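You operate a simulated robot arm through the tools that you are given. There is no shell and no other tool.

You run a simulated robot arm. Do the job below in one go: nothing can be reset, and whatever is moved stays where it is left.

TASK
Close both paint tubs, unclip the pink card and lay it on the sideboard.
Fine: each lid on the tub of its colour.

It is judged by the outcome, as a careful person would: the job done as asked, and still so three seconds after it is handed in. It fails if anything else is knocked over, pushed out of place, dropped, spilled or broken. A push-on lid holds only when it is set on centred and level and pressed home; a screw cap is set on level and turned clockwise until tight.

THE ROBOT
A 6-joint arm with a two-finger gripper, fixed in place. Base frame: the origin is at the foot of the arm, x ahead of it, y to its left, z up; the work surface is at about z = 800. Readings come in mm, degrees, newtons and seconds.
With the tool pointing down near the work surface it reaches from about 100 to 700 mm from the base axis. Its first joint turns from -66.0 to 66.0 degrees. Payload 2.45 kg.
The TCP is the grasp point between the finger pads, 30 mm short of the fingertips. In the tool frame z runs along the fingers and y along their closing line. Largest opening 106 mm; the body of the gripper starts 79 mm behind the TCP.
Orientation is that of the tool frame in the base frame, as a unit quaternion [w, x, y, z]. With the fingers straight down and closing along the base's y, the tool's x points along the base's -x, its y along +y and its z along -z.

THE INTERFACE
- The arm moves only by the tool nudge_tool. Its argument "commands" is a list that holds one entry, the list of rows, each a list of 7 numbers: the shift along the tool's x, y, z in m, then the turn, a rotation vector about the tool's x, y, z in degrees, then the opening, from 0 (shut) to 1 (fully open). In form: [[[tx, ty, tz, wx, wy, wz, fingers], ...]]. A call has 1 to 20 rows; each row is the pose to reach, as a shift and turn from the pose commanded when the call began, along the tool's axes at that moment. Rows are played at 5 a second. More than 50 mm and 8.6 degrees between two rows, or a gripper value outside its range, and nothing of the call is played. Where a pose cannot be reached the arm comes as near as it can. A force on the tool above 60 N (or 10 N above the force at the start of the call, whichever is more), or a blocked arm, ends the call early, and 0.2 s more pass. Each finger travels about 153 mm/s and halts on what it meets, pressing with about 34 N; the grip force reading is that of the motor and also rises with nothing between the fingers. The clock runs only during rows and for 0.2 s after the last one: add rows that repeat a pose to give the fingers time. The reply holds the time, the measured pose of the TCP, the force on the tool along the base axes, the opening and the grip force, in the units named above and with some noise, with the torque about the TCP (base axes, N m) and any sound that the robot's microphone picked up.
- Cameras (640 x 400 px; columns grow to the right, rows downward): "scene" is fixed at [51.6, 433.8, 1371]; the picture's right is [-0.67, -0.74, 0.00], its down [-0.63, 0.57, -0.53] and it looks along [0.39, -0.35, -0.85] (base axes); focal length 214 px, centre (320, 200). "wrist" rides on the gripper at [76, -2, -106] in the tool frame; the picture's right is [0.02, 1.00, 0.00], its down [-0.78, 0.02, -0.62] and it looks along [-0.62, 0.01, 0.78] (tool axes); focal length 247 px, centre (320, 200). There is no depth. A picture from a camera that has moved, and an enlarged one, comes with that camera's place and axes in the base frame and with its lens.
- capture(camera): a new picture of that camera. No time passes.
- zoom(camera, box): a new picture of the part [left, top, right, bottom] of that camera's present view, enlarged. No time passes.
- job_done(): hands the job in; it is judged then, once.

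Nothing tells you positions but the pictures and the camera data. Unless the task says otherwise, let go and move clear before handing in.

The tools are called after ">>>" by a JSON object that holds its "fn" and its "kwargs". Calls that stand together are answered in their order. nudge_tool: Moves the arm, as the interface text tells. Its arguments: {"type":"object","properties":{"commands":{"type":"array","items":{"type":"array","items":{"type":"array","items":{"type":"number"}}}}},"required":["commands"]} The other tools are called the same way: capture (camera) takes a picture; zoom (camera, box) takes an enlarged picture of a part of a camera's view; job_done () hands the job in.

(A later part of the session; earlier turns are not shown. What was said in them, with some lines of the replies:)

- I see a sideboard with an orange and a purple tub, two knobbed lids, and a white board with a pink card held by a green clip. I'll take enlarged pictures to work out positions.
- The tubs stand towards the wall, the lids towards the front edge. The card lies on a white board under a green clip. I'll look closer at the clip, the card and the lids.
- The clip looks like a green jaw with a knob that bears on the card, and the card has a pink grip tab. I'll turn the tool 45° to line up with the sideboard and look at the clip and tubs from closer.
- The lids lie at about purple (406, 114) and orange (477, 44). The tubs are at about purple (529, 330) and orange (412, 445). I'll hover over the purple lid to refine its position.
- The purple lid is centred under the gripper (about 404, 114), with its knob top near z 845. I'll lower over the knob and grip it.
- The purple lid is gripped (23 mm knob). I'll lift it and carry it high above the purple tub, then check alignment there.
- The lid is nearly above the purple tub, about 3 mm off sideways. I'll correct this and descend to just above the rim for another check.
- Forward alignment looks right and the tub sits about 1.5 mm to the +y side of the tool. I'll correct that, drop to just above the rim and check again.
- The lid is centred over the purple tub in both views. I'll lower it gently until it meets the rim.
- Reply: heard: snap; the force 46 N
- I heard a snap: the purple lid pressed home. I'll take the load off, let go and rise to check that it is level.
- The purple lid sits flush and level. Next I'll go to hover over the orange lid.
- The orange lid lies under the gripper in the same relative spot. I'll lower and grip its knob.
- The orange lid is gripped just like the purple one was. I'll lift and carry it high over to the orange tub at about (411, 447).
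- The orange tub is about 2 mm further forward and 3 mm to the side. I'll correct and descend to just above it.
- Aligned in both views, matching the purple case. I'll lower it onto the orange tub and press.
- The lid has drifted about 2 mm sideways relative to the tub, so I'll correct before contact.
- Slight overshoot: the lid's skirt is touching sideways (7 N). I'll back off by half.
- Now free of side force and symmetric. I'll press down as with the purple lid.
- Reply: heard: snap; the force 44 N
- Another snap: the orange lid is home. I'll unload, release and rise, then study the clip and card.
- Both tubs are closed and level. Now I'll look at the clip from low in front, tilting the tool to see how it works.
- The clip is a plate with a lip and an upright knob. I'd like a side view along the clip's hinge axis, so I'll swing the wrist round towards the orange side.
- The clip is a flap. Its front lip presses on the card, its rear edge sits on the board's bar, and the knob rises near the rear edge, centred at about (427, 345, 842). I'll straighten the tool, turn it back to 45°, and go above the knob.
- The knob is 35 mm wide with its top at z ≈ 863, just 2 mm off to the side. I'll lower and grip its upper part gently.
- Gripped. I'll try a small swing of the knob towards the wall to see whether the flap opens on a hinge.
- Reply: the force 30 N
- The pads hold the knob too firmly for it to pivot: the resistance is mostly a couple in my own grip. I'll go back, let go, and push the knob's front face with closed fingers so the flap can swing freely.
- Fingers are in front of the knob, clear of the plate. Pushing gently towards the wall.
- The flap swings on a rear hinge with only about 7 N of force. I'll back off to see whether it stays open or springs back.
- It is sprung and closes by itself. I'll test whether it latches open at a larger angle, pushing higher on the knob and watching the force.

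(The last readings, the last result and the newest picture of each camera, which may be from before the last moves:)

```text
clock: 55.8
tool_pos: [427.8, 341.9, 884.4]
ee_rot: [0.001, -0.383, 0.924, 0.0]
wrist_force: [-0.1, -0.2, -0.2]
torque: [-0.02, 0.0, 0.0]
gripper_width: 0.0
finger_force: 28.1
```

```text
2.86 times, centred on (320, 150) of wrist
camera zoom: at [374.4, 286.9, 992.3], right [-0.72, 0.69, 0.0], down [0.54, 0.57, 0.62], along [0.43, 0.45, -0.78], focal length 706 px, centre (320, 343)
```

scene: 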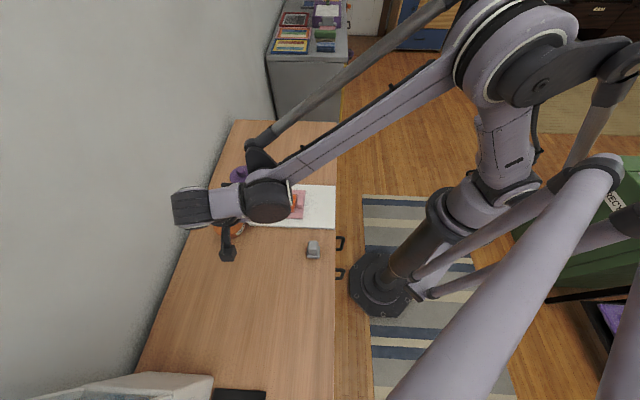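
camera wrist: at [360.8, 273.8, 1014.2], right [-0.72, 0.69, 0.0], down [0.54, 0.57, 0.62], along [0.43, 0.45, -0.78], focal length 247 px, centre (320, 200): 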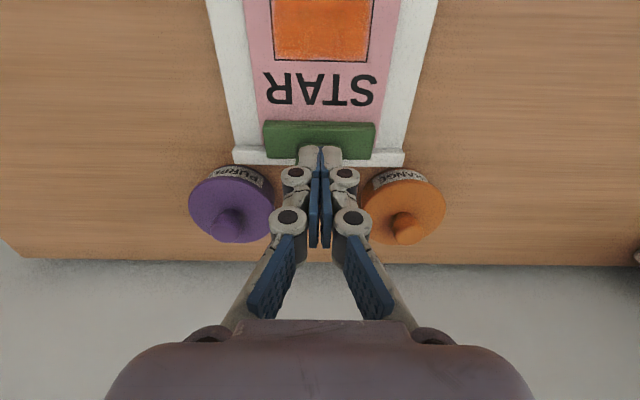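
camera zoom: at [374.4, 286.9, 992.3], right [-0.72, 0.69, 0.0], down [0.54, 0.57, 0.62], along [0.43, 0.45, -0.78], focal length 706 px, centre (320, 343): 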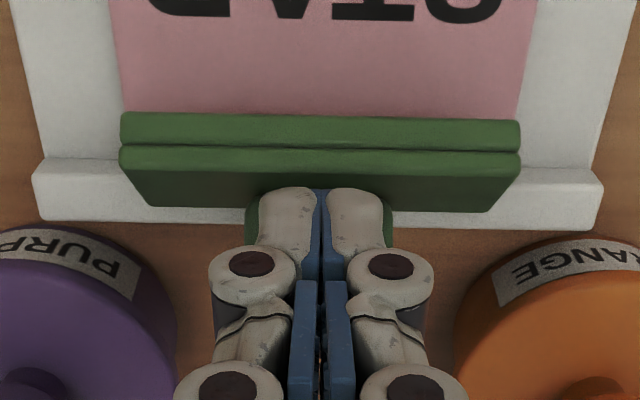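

The flap now stands about 50° open with no force on the tool, so it looks like it stays open past a point. I'll lift straight up and check.

>>> {"fn": "nudge_tool", "kwargs": {"commands": [[[0, 0, -0.01, 0, 0, 0, 0], [0, 0, -0.025, 0, 0, 0, 0], [0, 0, -0.045, 0, 0, 0, 0], [0, 0, -0.07, 0, 0, 0, 0], [0, 0, -0.07, 0, 0, 0, 0], [0, 0, -0.07, 0, 0, 0, 0]]]}}

>>> {"fn": "zoom", "kwargs": {"camera": "scene", "box": [235, 165, 295, 215]}}

>>> {"fn": "capture", "kwargs": {"camera": "wrist"}}

```text
clock: 57.2
tool_pos: [428.7, 341.4, 953.6]
ee_rot: [0.0, -0.382, 0.924, 0.001]
wrist_force: [-0.1, 0.1, -0.2]
torque: [0.01, 0.01, 0.0]
gripper_width: 0.3
finger_force: 28.8
```

```text
8.00 times, centred on (265, 190) of scene
camera zoom: at [51.6, 433.8, 1371.0], right [-0.67, -0.74, 0.0], down [-0.63, 0.57, -0.53], along [0.39, -0.35, -0.85], focal length 1716 px, centre (760, 280)
```

zoom: 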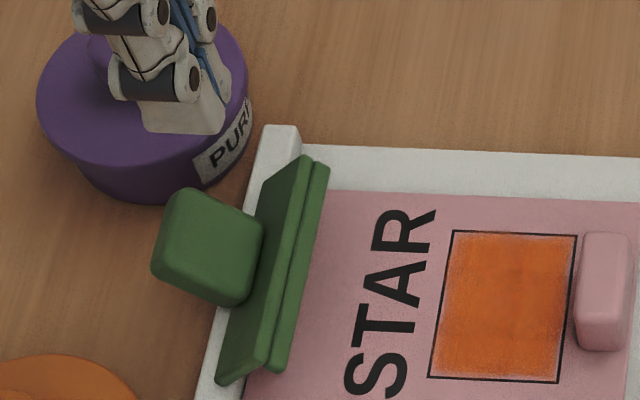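

```text
taken
camera wrist: at [375.2, 285.8, 1062.5], right [-0.72, 0.69, 0.0], down [0.54, 0.57, 0.62], along [0.43, 0.45, -0.78], focal length 247 px, centre (320, 200)
```

wrist: 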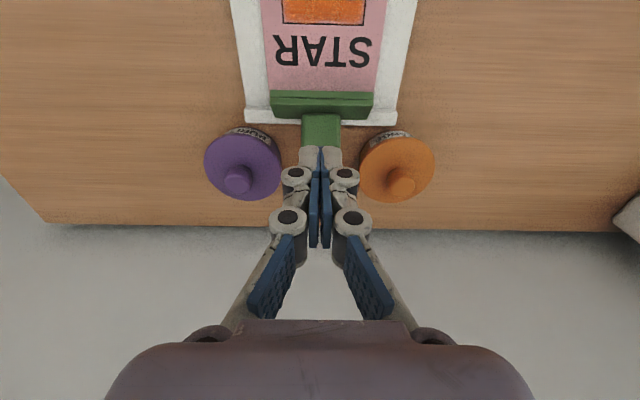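

The clip stays open on its own. Now I'll move over the card's pink tab at about (342, 254) with the fingers open.

>>> {"fn": "nudge_tool", "kwargs": {"commands": [[[0.03, 0, 0, 0, 0, 0, 0.2], [0.065, 0, 0, 0, 0, 0, 0.4], [0.1, 0, 0, 0, 0, 0, 0.6], [0.123, 0, 0.01, 0, 0, 0, 0.65], [0.123, 0, 0.025, 0, 0, 0, 0.65], [0.123, 0, 0.025, 0, 0, 0, 0.65]]]}}

>>> {"fn": "capture", "kwargs": {"camera": "wrist"}}

>>> {"fn": "zoom", "kwargs": {"camera": "wrist", "box": [220, 40, 420, 200]}}

>>> {"fn": "zoom", "kwargs": {"camera": "scene", "box": [235, 165, 315, 225]}}

```text
clock: 58.6
tool_pos: [341.3, 256.1, 928.1]
ee_rot: [-0.001, -0.384, 0.923, 0.001]
wrist_force: [0.0, 0.3, 0.3]
torque: [0.0, -0.02, 0.02]
gripper_width: 68.7
finger_force: 0.0
```

```text
taken
camera wrist: at [287.7, 200.7, 1035.6], right [-0.72, 0.69, 0.0], down [0.54, 0.57, 0.62], along [0.43, 0.45, -0.78], focal length 247 px, centre (320, 200)
```

wrist: 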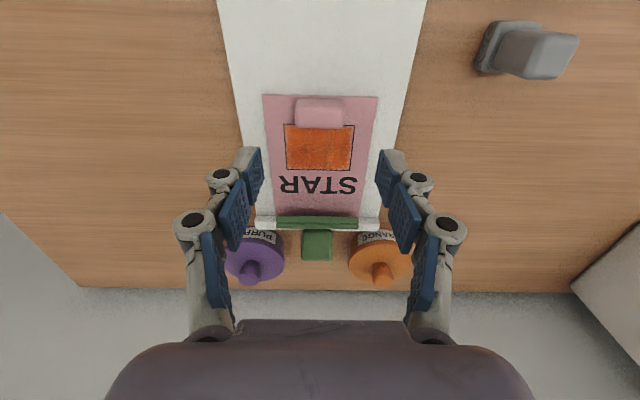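

```text
2.50 times, centred on (320, 120) of wrist
camera zoom: at [287.7, 200.7, 1035.6], right [-0.72, 0.69, 0.0], down [0.54, 0.57, 0.62], along [0.43, 0.45, -0.78], focal length 617 px, centre (320, 400)
```

zoom: 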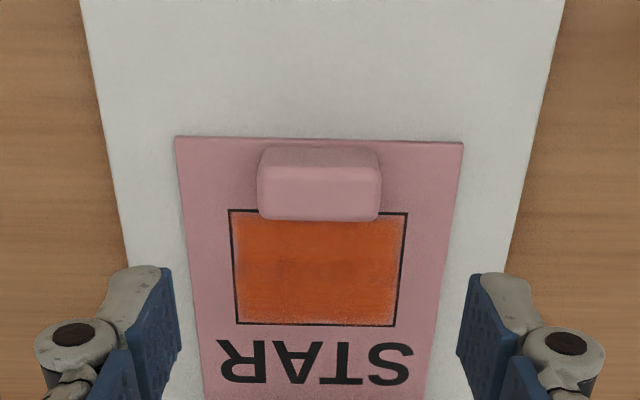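

```text
6.67 times, centred on (275, 195) of scene
camera zoom: at [51.6, 433.8, 1371.0], right [-0.67, -0.74, 0.0], down [-0.63, 0.57, -0.53], along [0.39, -0.35, -0.85], focal length 1430 px, centre (620, 233)
```

zoom: 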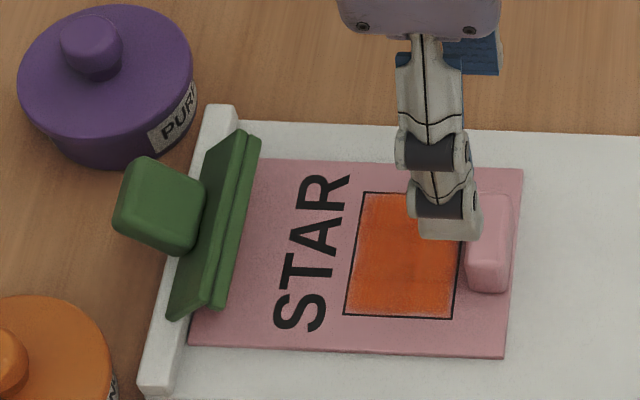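

The tab is centred under the gripper: about 42 mm wide, 16 mm deep, its top near z 828. I'll lower over it.

>>> {"fn": "nudge_tool", "kwargs": {"commands": [[[0.002, -0.0005, 0.025, 0, 0, 0, 0.65], [0.002, -0.0005, 0.05, 0, 0, 0, 0.65], [0.002, -0.0005, 0.07, 0, 0, 0, 0.65], [0.002, -0.0005, 0.08, 0, 0, 0, 0.65], [0.002, -0.0005, 0.084, 0, 0, 0, 0.65], [0.002, -0.0005, 0.084, 0, 0, 0, 0.65]]]}}

>>> {"fn": "zoom", "kwargs": {"camera": "wrist", "box": [220, 80, 420, 220]}}

>>> {"fn": "zoom", "kwargs": {"camera": "scene", "box": [245, 170, 325, 230]}}

```text
clock: 60.0
tool_pos: [338.8, 252.9, 845.8]
ee_rot: [0.0, -0.383, 0.924, 0.0]
wrist_force: [-0.2, -0.7, -0.2]
torque: [-0.02, -0.02, 0.0]
gripper_width: 69.0
finger_force: 0.0
```

```text
2.86 times, centred on (320, 150) of wrist
camera zoom: at [285.6, 197.1, 953.6], right [-0.72, 0.69, 0.0], down [0.54, 0.57, 0.62], along [0.43, 0.45, -0.78], focal length 706 px, centre (320, 343)
```

zoom: 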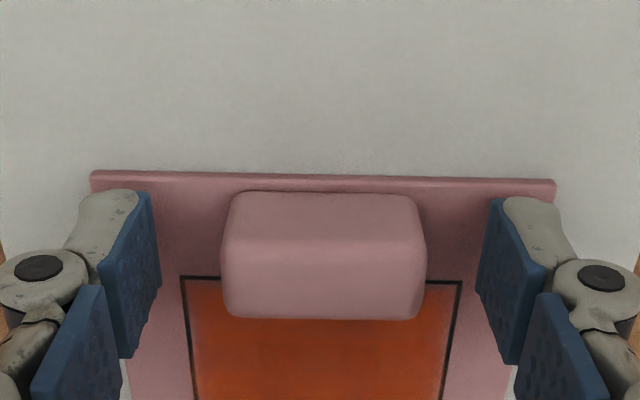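

```text
6.67 times, centred on (285, 200) of scene
camera zoom: at [51.6, 433.8, 1371.0], right [-0.67, -0.74, 0.0], down [-0.63, 0.57, -0.53], along [0.39, -0.35, -0.85], focal length 1430 px, centre (553, 200)
```

zoom: 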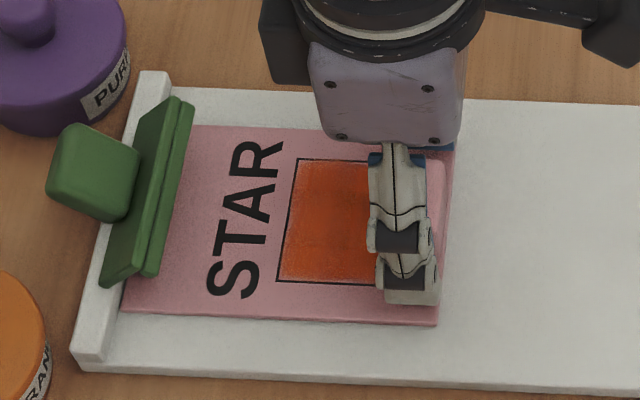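

>>> {"fn": "nudge_tool", "kwargs": {"commands": [[[-0.001, 0, 0.002, 0, 0, 0, 0.65], [-0.001, 0, 0.0035, 0, 0, 0, 0.6], [-0.001, 0, 0.0035, 0, 0, 0, 0.4], [-0.001, 0, 0.0035, 0, 0, 0, 0.2], [-0.001, 0, 0.0035, 0, 0, 0, 0], [-0.001, 0, 0.0035, 0, 0, 0, 0]]]}}

>>> {"fn": "zoom", "kwargs": {"camera": "wrist", "box": [220, 80, 420, 220]}}

```text
clock: 61.4
tool_pos: [339.7, 254.1, 843.4]
ee_rot: [0.001, -0.383, 0.924, 0.001]
wrist_force: [0.0, 1.5, 25.6]
torque: [0.05, 0.04, 0.05]
gripper_width: 38.4
finger_force: 33.6
```

```text
2.86 times, centred on (320, 150) of wrist
camera zoom: at [286.4, 198.3, 950.4], right [-0.72, 0.69, 0.0], down [0.54, 0.57, 0.62], along [0.43, 0.45, -0.78], focal length 706 px, centre (320, 343)
```

zoom: 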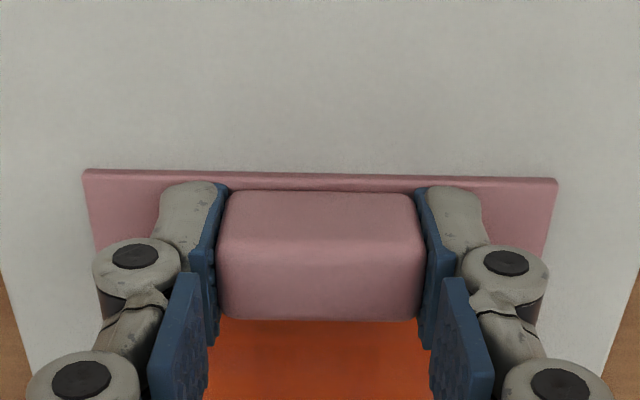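

Gripped at 38 mm, with the fingertips just touching the card. I'll ease up a few millimetres, slide the card towards the front out from under the flap, then lift.

>>> {"fn": "nudge_tool", "kwargs": {"commands": [[[0, 0, -0.002, 0, 0, 0, 0], [0, 0, -0.004, 0, 0, 0, 0], [0.005, 0, -0.005, 0, 0, 0, 0], [0.015, 0, -0.005, 0, 0, 0, 0], [0.03, 0, -0.006, 0, 0, 0, 0], [0.045, 0, -0.007, 0, 0, 0, 0], [0.055, 0, -0.008, 0, 0, 0, 0], [0.055, 0, -0.008, 0, 0, 0, 0]]]}}

>>> {"fn": "capture", "kwargs": {"camera": "wrist"}}

>>> {"fn": "zoom", "kwargs": {"camera": "scene", "box": [245, 170, 345, 240]}}

```text
clock: 63.2
tool_pos: [301.0, 215.2, 850.4]
ee_rot: [-0.001, -0.383, 0.924, 0.0]
wrist_force: [0.0, 0.7, -0.3]
torque: [-0.01, 0.01, -0.01]
gripper_width: 38.4
finger_force: 34.2
```

```text
taken
camera wrist: at [248.0, 159.6, 957.7], right [-0.72, 0.69, 0.0], down [0.54, 0.57, 0.62], along [0.43, 0.45, -0.78], focal length 247 px, centre (320, 200)
```

wrist: 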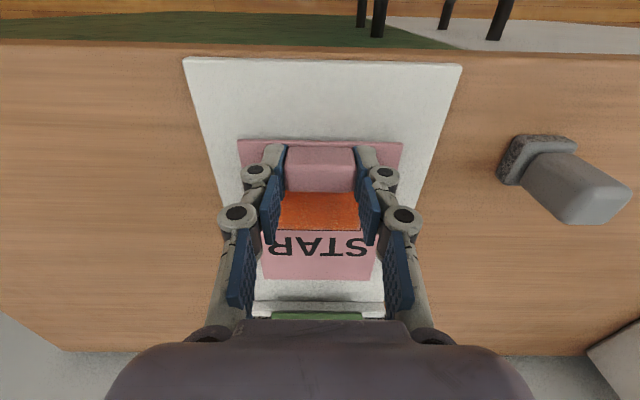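

```text
5.71 times, centred on (295, 205) of scene
camera zoom: at [51.6, 433.8, 1371.0], right [-0.67, -0.74, 0.0], down [-0.63, 0.57, -0.53], along [0.39, -0.35, -0.85], focal length 1226 px, centre (463, 171)
```

zoom: 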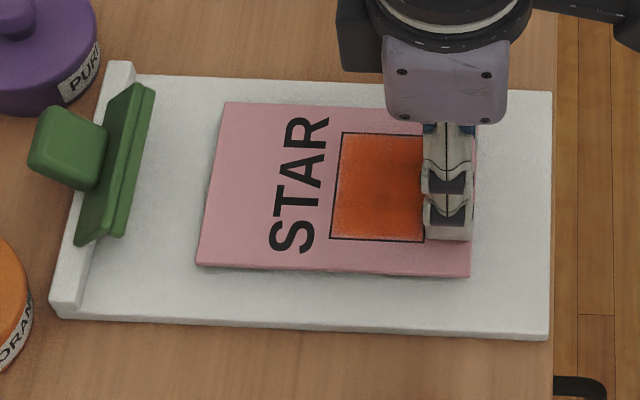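

The card is free and level in the grip, and the clip is still open. I'll lift it and carry it over to the empty stretch of sideboard where the lids were.

>>> {"fn": "nudge_tool", "kwargs": {"commands": [[[0, 0, -0.02, 0, 0, 0, 0], [0, 0, -0.045, 0, 0, 0, 0], [-0.005, -0.015, -0.06, 0, 0, 0, 0], [-0.015, -0.045, -0.06, 0, 0, 0, 0], [-0.027, -0.08, -0.06, 0, 0, 0, 0], [-0.039, -0.115, -0.06, 0, 0, 0, 0], [-0.051, -0.15, -0.06, 0, 0, 0, 0], [-0.06, -0.175, -0.06, 0, 0, 0, 0], [-0.065, -0.189, -0.06, 0, 0, 0, 0], [-0.065, -0.189, -0.06, 0, 0, 0, 0]]]}}

>>> {"fn": "capture", "kwargs": {"camera": "wrist"}}

>>> {"fn": "capture", "kwargs": {"camera": "scene"}}

```text
clock: 65.4
tool_pos: [481.2, 128.7, 910.2]
ee_rot: [-0.001, -0.383, 0.924, 0.0]
wrist_force: [0.2, -0.3, -0.4]
torque: [-0.02, -0.03, 0.0]
gripper_width: 38.3
finger_force: 34.1
```

```text
taken
camera wrist: at [428.0, 72.3, 1017.1], right [-0.72, 0.69, 0.0], down [0.54, 0.57, 0.62], along [0.43, 0.45, -0.78], focal length 247 px, centre (320, 200)
```

wrist: 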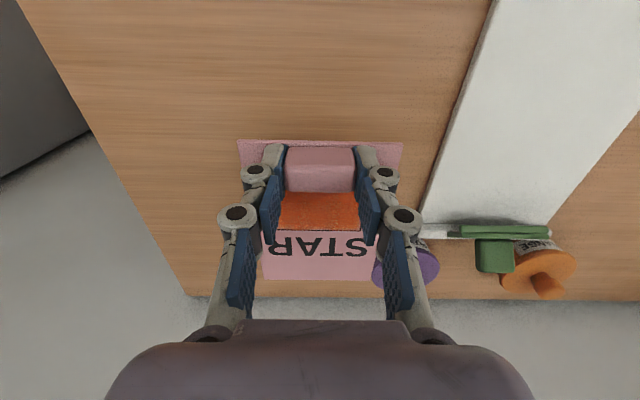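

```text
taken
```

scene: 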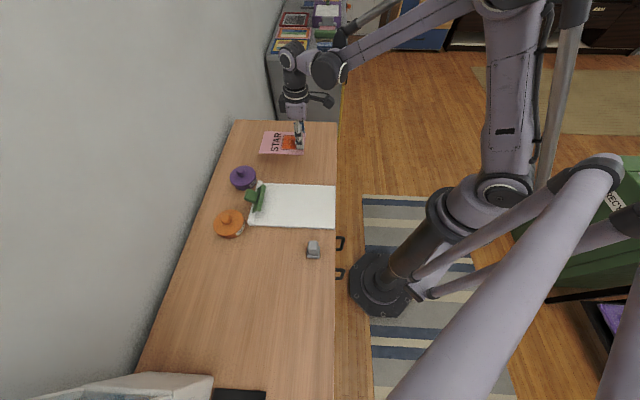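

The spot below is clear. Lowering the card towards the sideboard.

>>> {"fn": "nudge_tool", "kwargs": {"commands": [[[0, 0, 0.02, 0, 0, 0, 0], [0, 0, 0.04, 0, 0, 0, 0], [0, 0, 0.058, 0, 0, 0, 0], [0, 0, 0.068, 0, 0, 0, 0], [0, 0, 0.071, 0, 0, 0, 0], [0, 0, 0.071, 0, 0, 0, 0]]]}}

>>> {"fn": "zoom", "kwargs": {"camera": "scene", "box": [240, 115, 340, 185]}}

```text
clock: 66.8
tool_pos: [480.7, 128.5, 839.0]
ee_rot: [0.0, -0.382, 0.924, 0.0]
wrist_force: [0.1, 0.4, -1.1]
torque: [0.01, 0.02, -0.02]
gripper_width: 38.3
finger_force: 35.0
```

```text
5.71 times, centred on (290, 150) of scene
camera zoom: at [51.6, 433.8, 1371.0], right [-0.67, -0.74, 0.0], down [-0.63, 0.57, -0.53], along [0.39, -0.35, -0.85], focal length 1226 px, centre (491, 486)
```

zoom: 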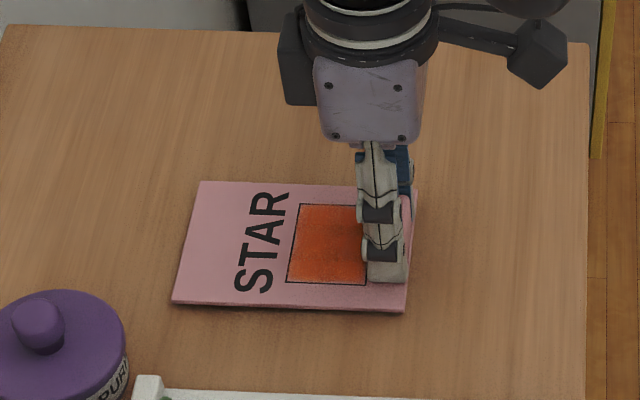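

>>> {"fn": "nudge_tool", "kwargs": {"commands": [[[0, 0, 0.001, 0, 0, 0, 0], [0, 0, 0.002, 0, 0, 0, 0], [0, 0, 0.003, 0, 0, 0, 0], [0, 0, 0.004, 0, 0, 0, 0], [0, 0, 0.004, 0, 0, 0, 0]]]}}

>>> {"fn": "zoom", "kwargs": {"camera": "scene", "box": [240, 115, 340, 185]}}

```text
clock: 68.0
tool_pos: [480.9, 127.6, 832.8]
ee_rot: [0.0, -0.383, 0.924, 0.0]
wrist_force: [0.1, -0.5, 0.2]
torque: [0.0, 0.0, 0.01]
gripper_width: 38.5
finger_force: 34.1
```

```text
5.71 times, centred on (290, 150) of scene
camera zoom: at [51.7, 433.8, 1371.0], right [-0.67, -0.74, 0.0], down [-0.63, 0.57, -0.53], along [0.39, -0.35, -0.85], focal length 1226 px, centre (491, 486)
```

zoom: 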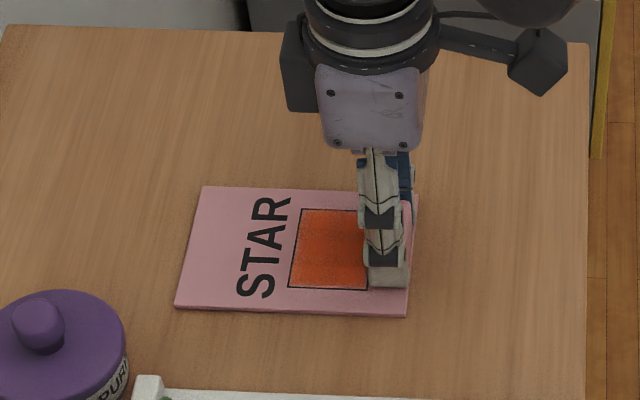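

>>> {"fn": "nudge_tool", "kwargs": {"commands": [[[0, 0, 0.001, 0, 0, 0, 0], [0, 0, 0.002, 0, 0, 0, 0], [0, 0, 0.002, 0, 0, 0, 0], [0, 0, 0.002, 0, 0, 0, 0]]]}}

```text
clock: 69.0
tool_pos: [481.0, 127.9, 832.4]
ee_rot: [-0.001, -0.383, 0.924, -0.001]
wrist_force: [1.3, -1.6, 18.5]
torque: [0.02, -0.08, -0.06]
gripper_width: 38.2
finger_force: 33.9
```

The card is in contact with the sideboard. I'll ease off, open the fingers and rise.

>>> {"fn": "nudge_tool", "kwargs": {"commands": [[[0, 0, -0.0008, 0, 0, 0, 0], [0, 0, -0.0008, 0, 0, 0, 0.2], [0, 0, -0.0008, 0, 0, 0, 0.42], [0, 0, -0.0008, 0, 0, 0, 0.6], [0, 0, -0.0008, 0, 0, 0, 0.6], [0, 0, -0.02, 0, 0, 0, 0.6], [0, 0, -0.05, 0, 0, 0, 0.6], [0, 0, -0.09, 0, 0, 0, 0.6], [0, 0, -0.13, 0, 0, 0, 0.6], [0, 0, -0.13, 0, 0, 0, 0.6]]]}}

>>> {"fn": "zoom", "kwargs": {"camera": "scene", "box": [200, 110, 350, 260]}}

>>> {"fn": "capture", "kwargs": {"camera": "wrist"}}

```text
clock: 71.2
tool_pos: [480.0, 126.3, 961.4]
ee_rot: [0.0, -0.383, 0.924, 0.0]
wrist_force: [0.1, 0.3, -0.7]
torque: [0.04, 0.01, -0.01]
gripper_width: 63.7
finger_force: 0.1
```

```text
2.67 times, centred on (275, 185) of scene
camera zoom: at [51.7, 433.8, 1371.0], right [-0.67, -0.74, 0.0], down [-0.63, 0.57, -0.53], along [0.39, -0.35, -0.85], focal length 572 px, centre (440, 240)
```

zoom: 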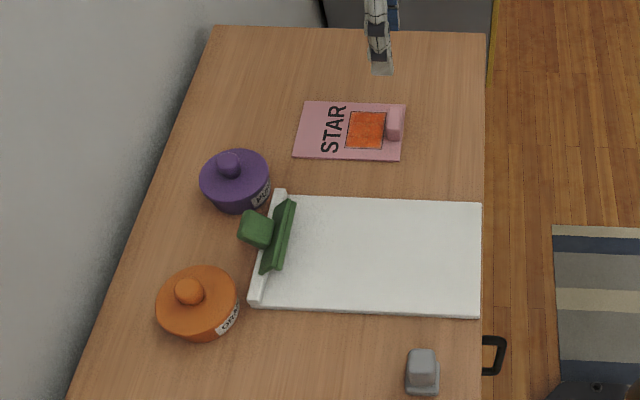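

```text
taken
camera wrist: at [428.0, 71.4, 1069.5], right [-0.72, 0.69, 0.0], down [0.54, 0.57, 0.62], along [0.43, 0.45, -0.78], focal length 247 px, centre (320, 200)
```

wrist: 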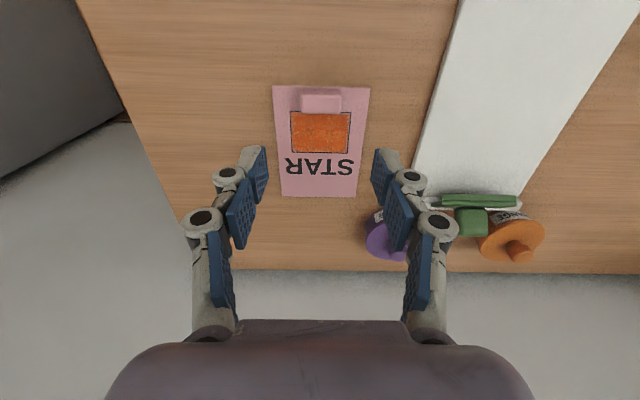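

The card lies flat on the sideboard. A last close check of both lids and the card before handing in.

>>> {"fn": "zoom", "kwargs": {"camera": "scene", "box": [210, 155, 290, 240]}}

>>> {"fn": "zoom", "kwargs": {"camera": "scene", "box": [260, 130, 320, 180]}}

>>> {"fn": "zoom", "kwargs": {"camera": "wrist", "box": [350, 170, 560, 280]}}

```text
4.71 times, centred on (250, 198) of scene
camera zoom: at [51.7, 433.8, 1371.0], right [-0.67, -0.74, 0.0], down [-0.63, 0.57, -0.53], along [0.39, -0.35, -0.85], focal length 1009 px, centre (649, 212)
```

zoom: 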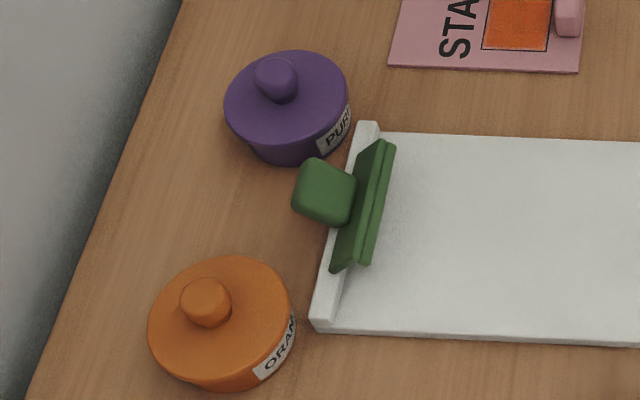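

```text
8.00 times, centred on (290, 155) of scene
camera zoom: at [51.7, 433.8, 1371.0], right [-0.67, -0.74, 0.0], down [-0.63, 0.57, -0.53], along [0.39, -0.35, -0.85], focal length 1716 px, centre (560, 560)
```

zoom: 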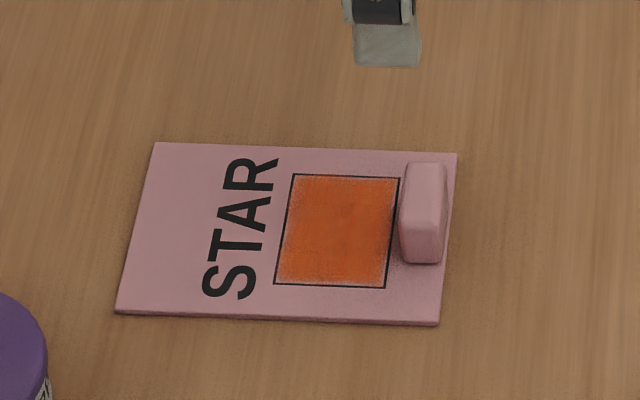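

```text
3.05 times, centred on (455, 225) of wrist
camera zoom: at [428.0, 71.4, 1069.5], right [-0.72, 0.69, 0.0], down [0.54, 0.57, 0.62], along [0.43, 0.45, -0.78], focal length 753 px, centre (-91, 124)
```

zoom: 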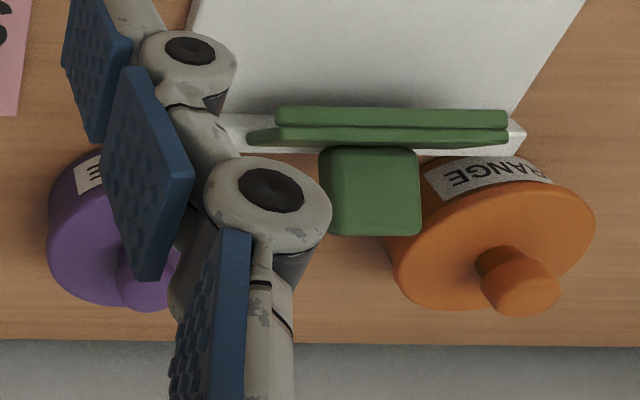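

Both lids sit level on the tubs of their own colour and snapped home. The pink card is out of the clip and lies flat on the sideboard, the board and the grey block look undisturbed, and the gripper is clear. I'm handing the job in.

>>> {"fn": "job_done", "kwargs": {}}

```text
The job is handed in.
```

I see the job finished and handed in; the result has not come back.

- **Tubs:** The purple lid is on the purple tub and the orange lid is on the orange tub. Each was pressed down until it snapped, and both look level in the last pictures.
- **Card:** I pushed the clip's flap open, slid the pink card out by its tab, and laid it flat on the sideboard where the lids had been.
- **Everything else:** The flap stays open on its own, and I left it that way. In the last pictures the board and the grey block look undisturbed, and the gripper is open and clear.
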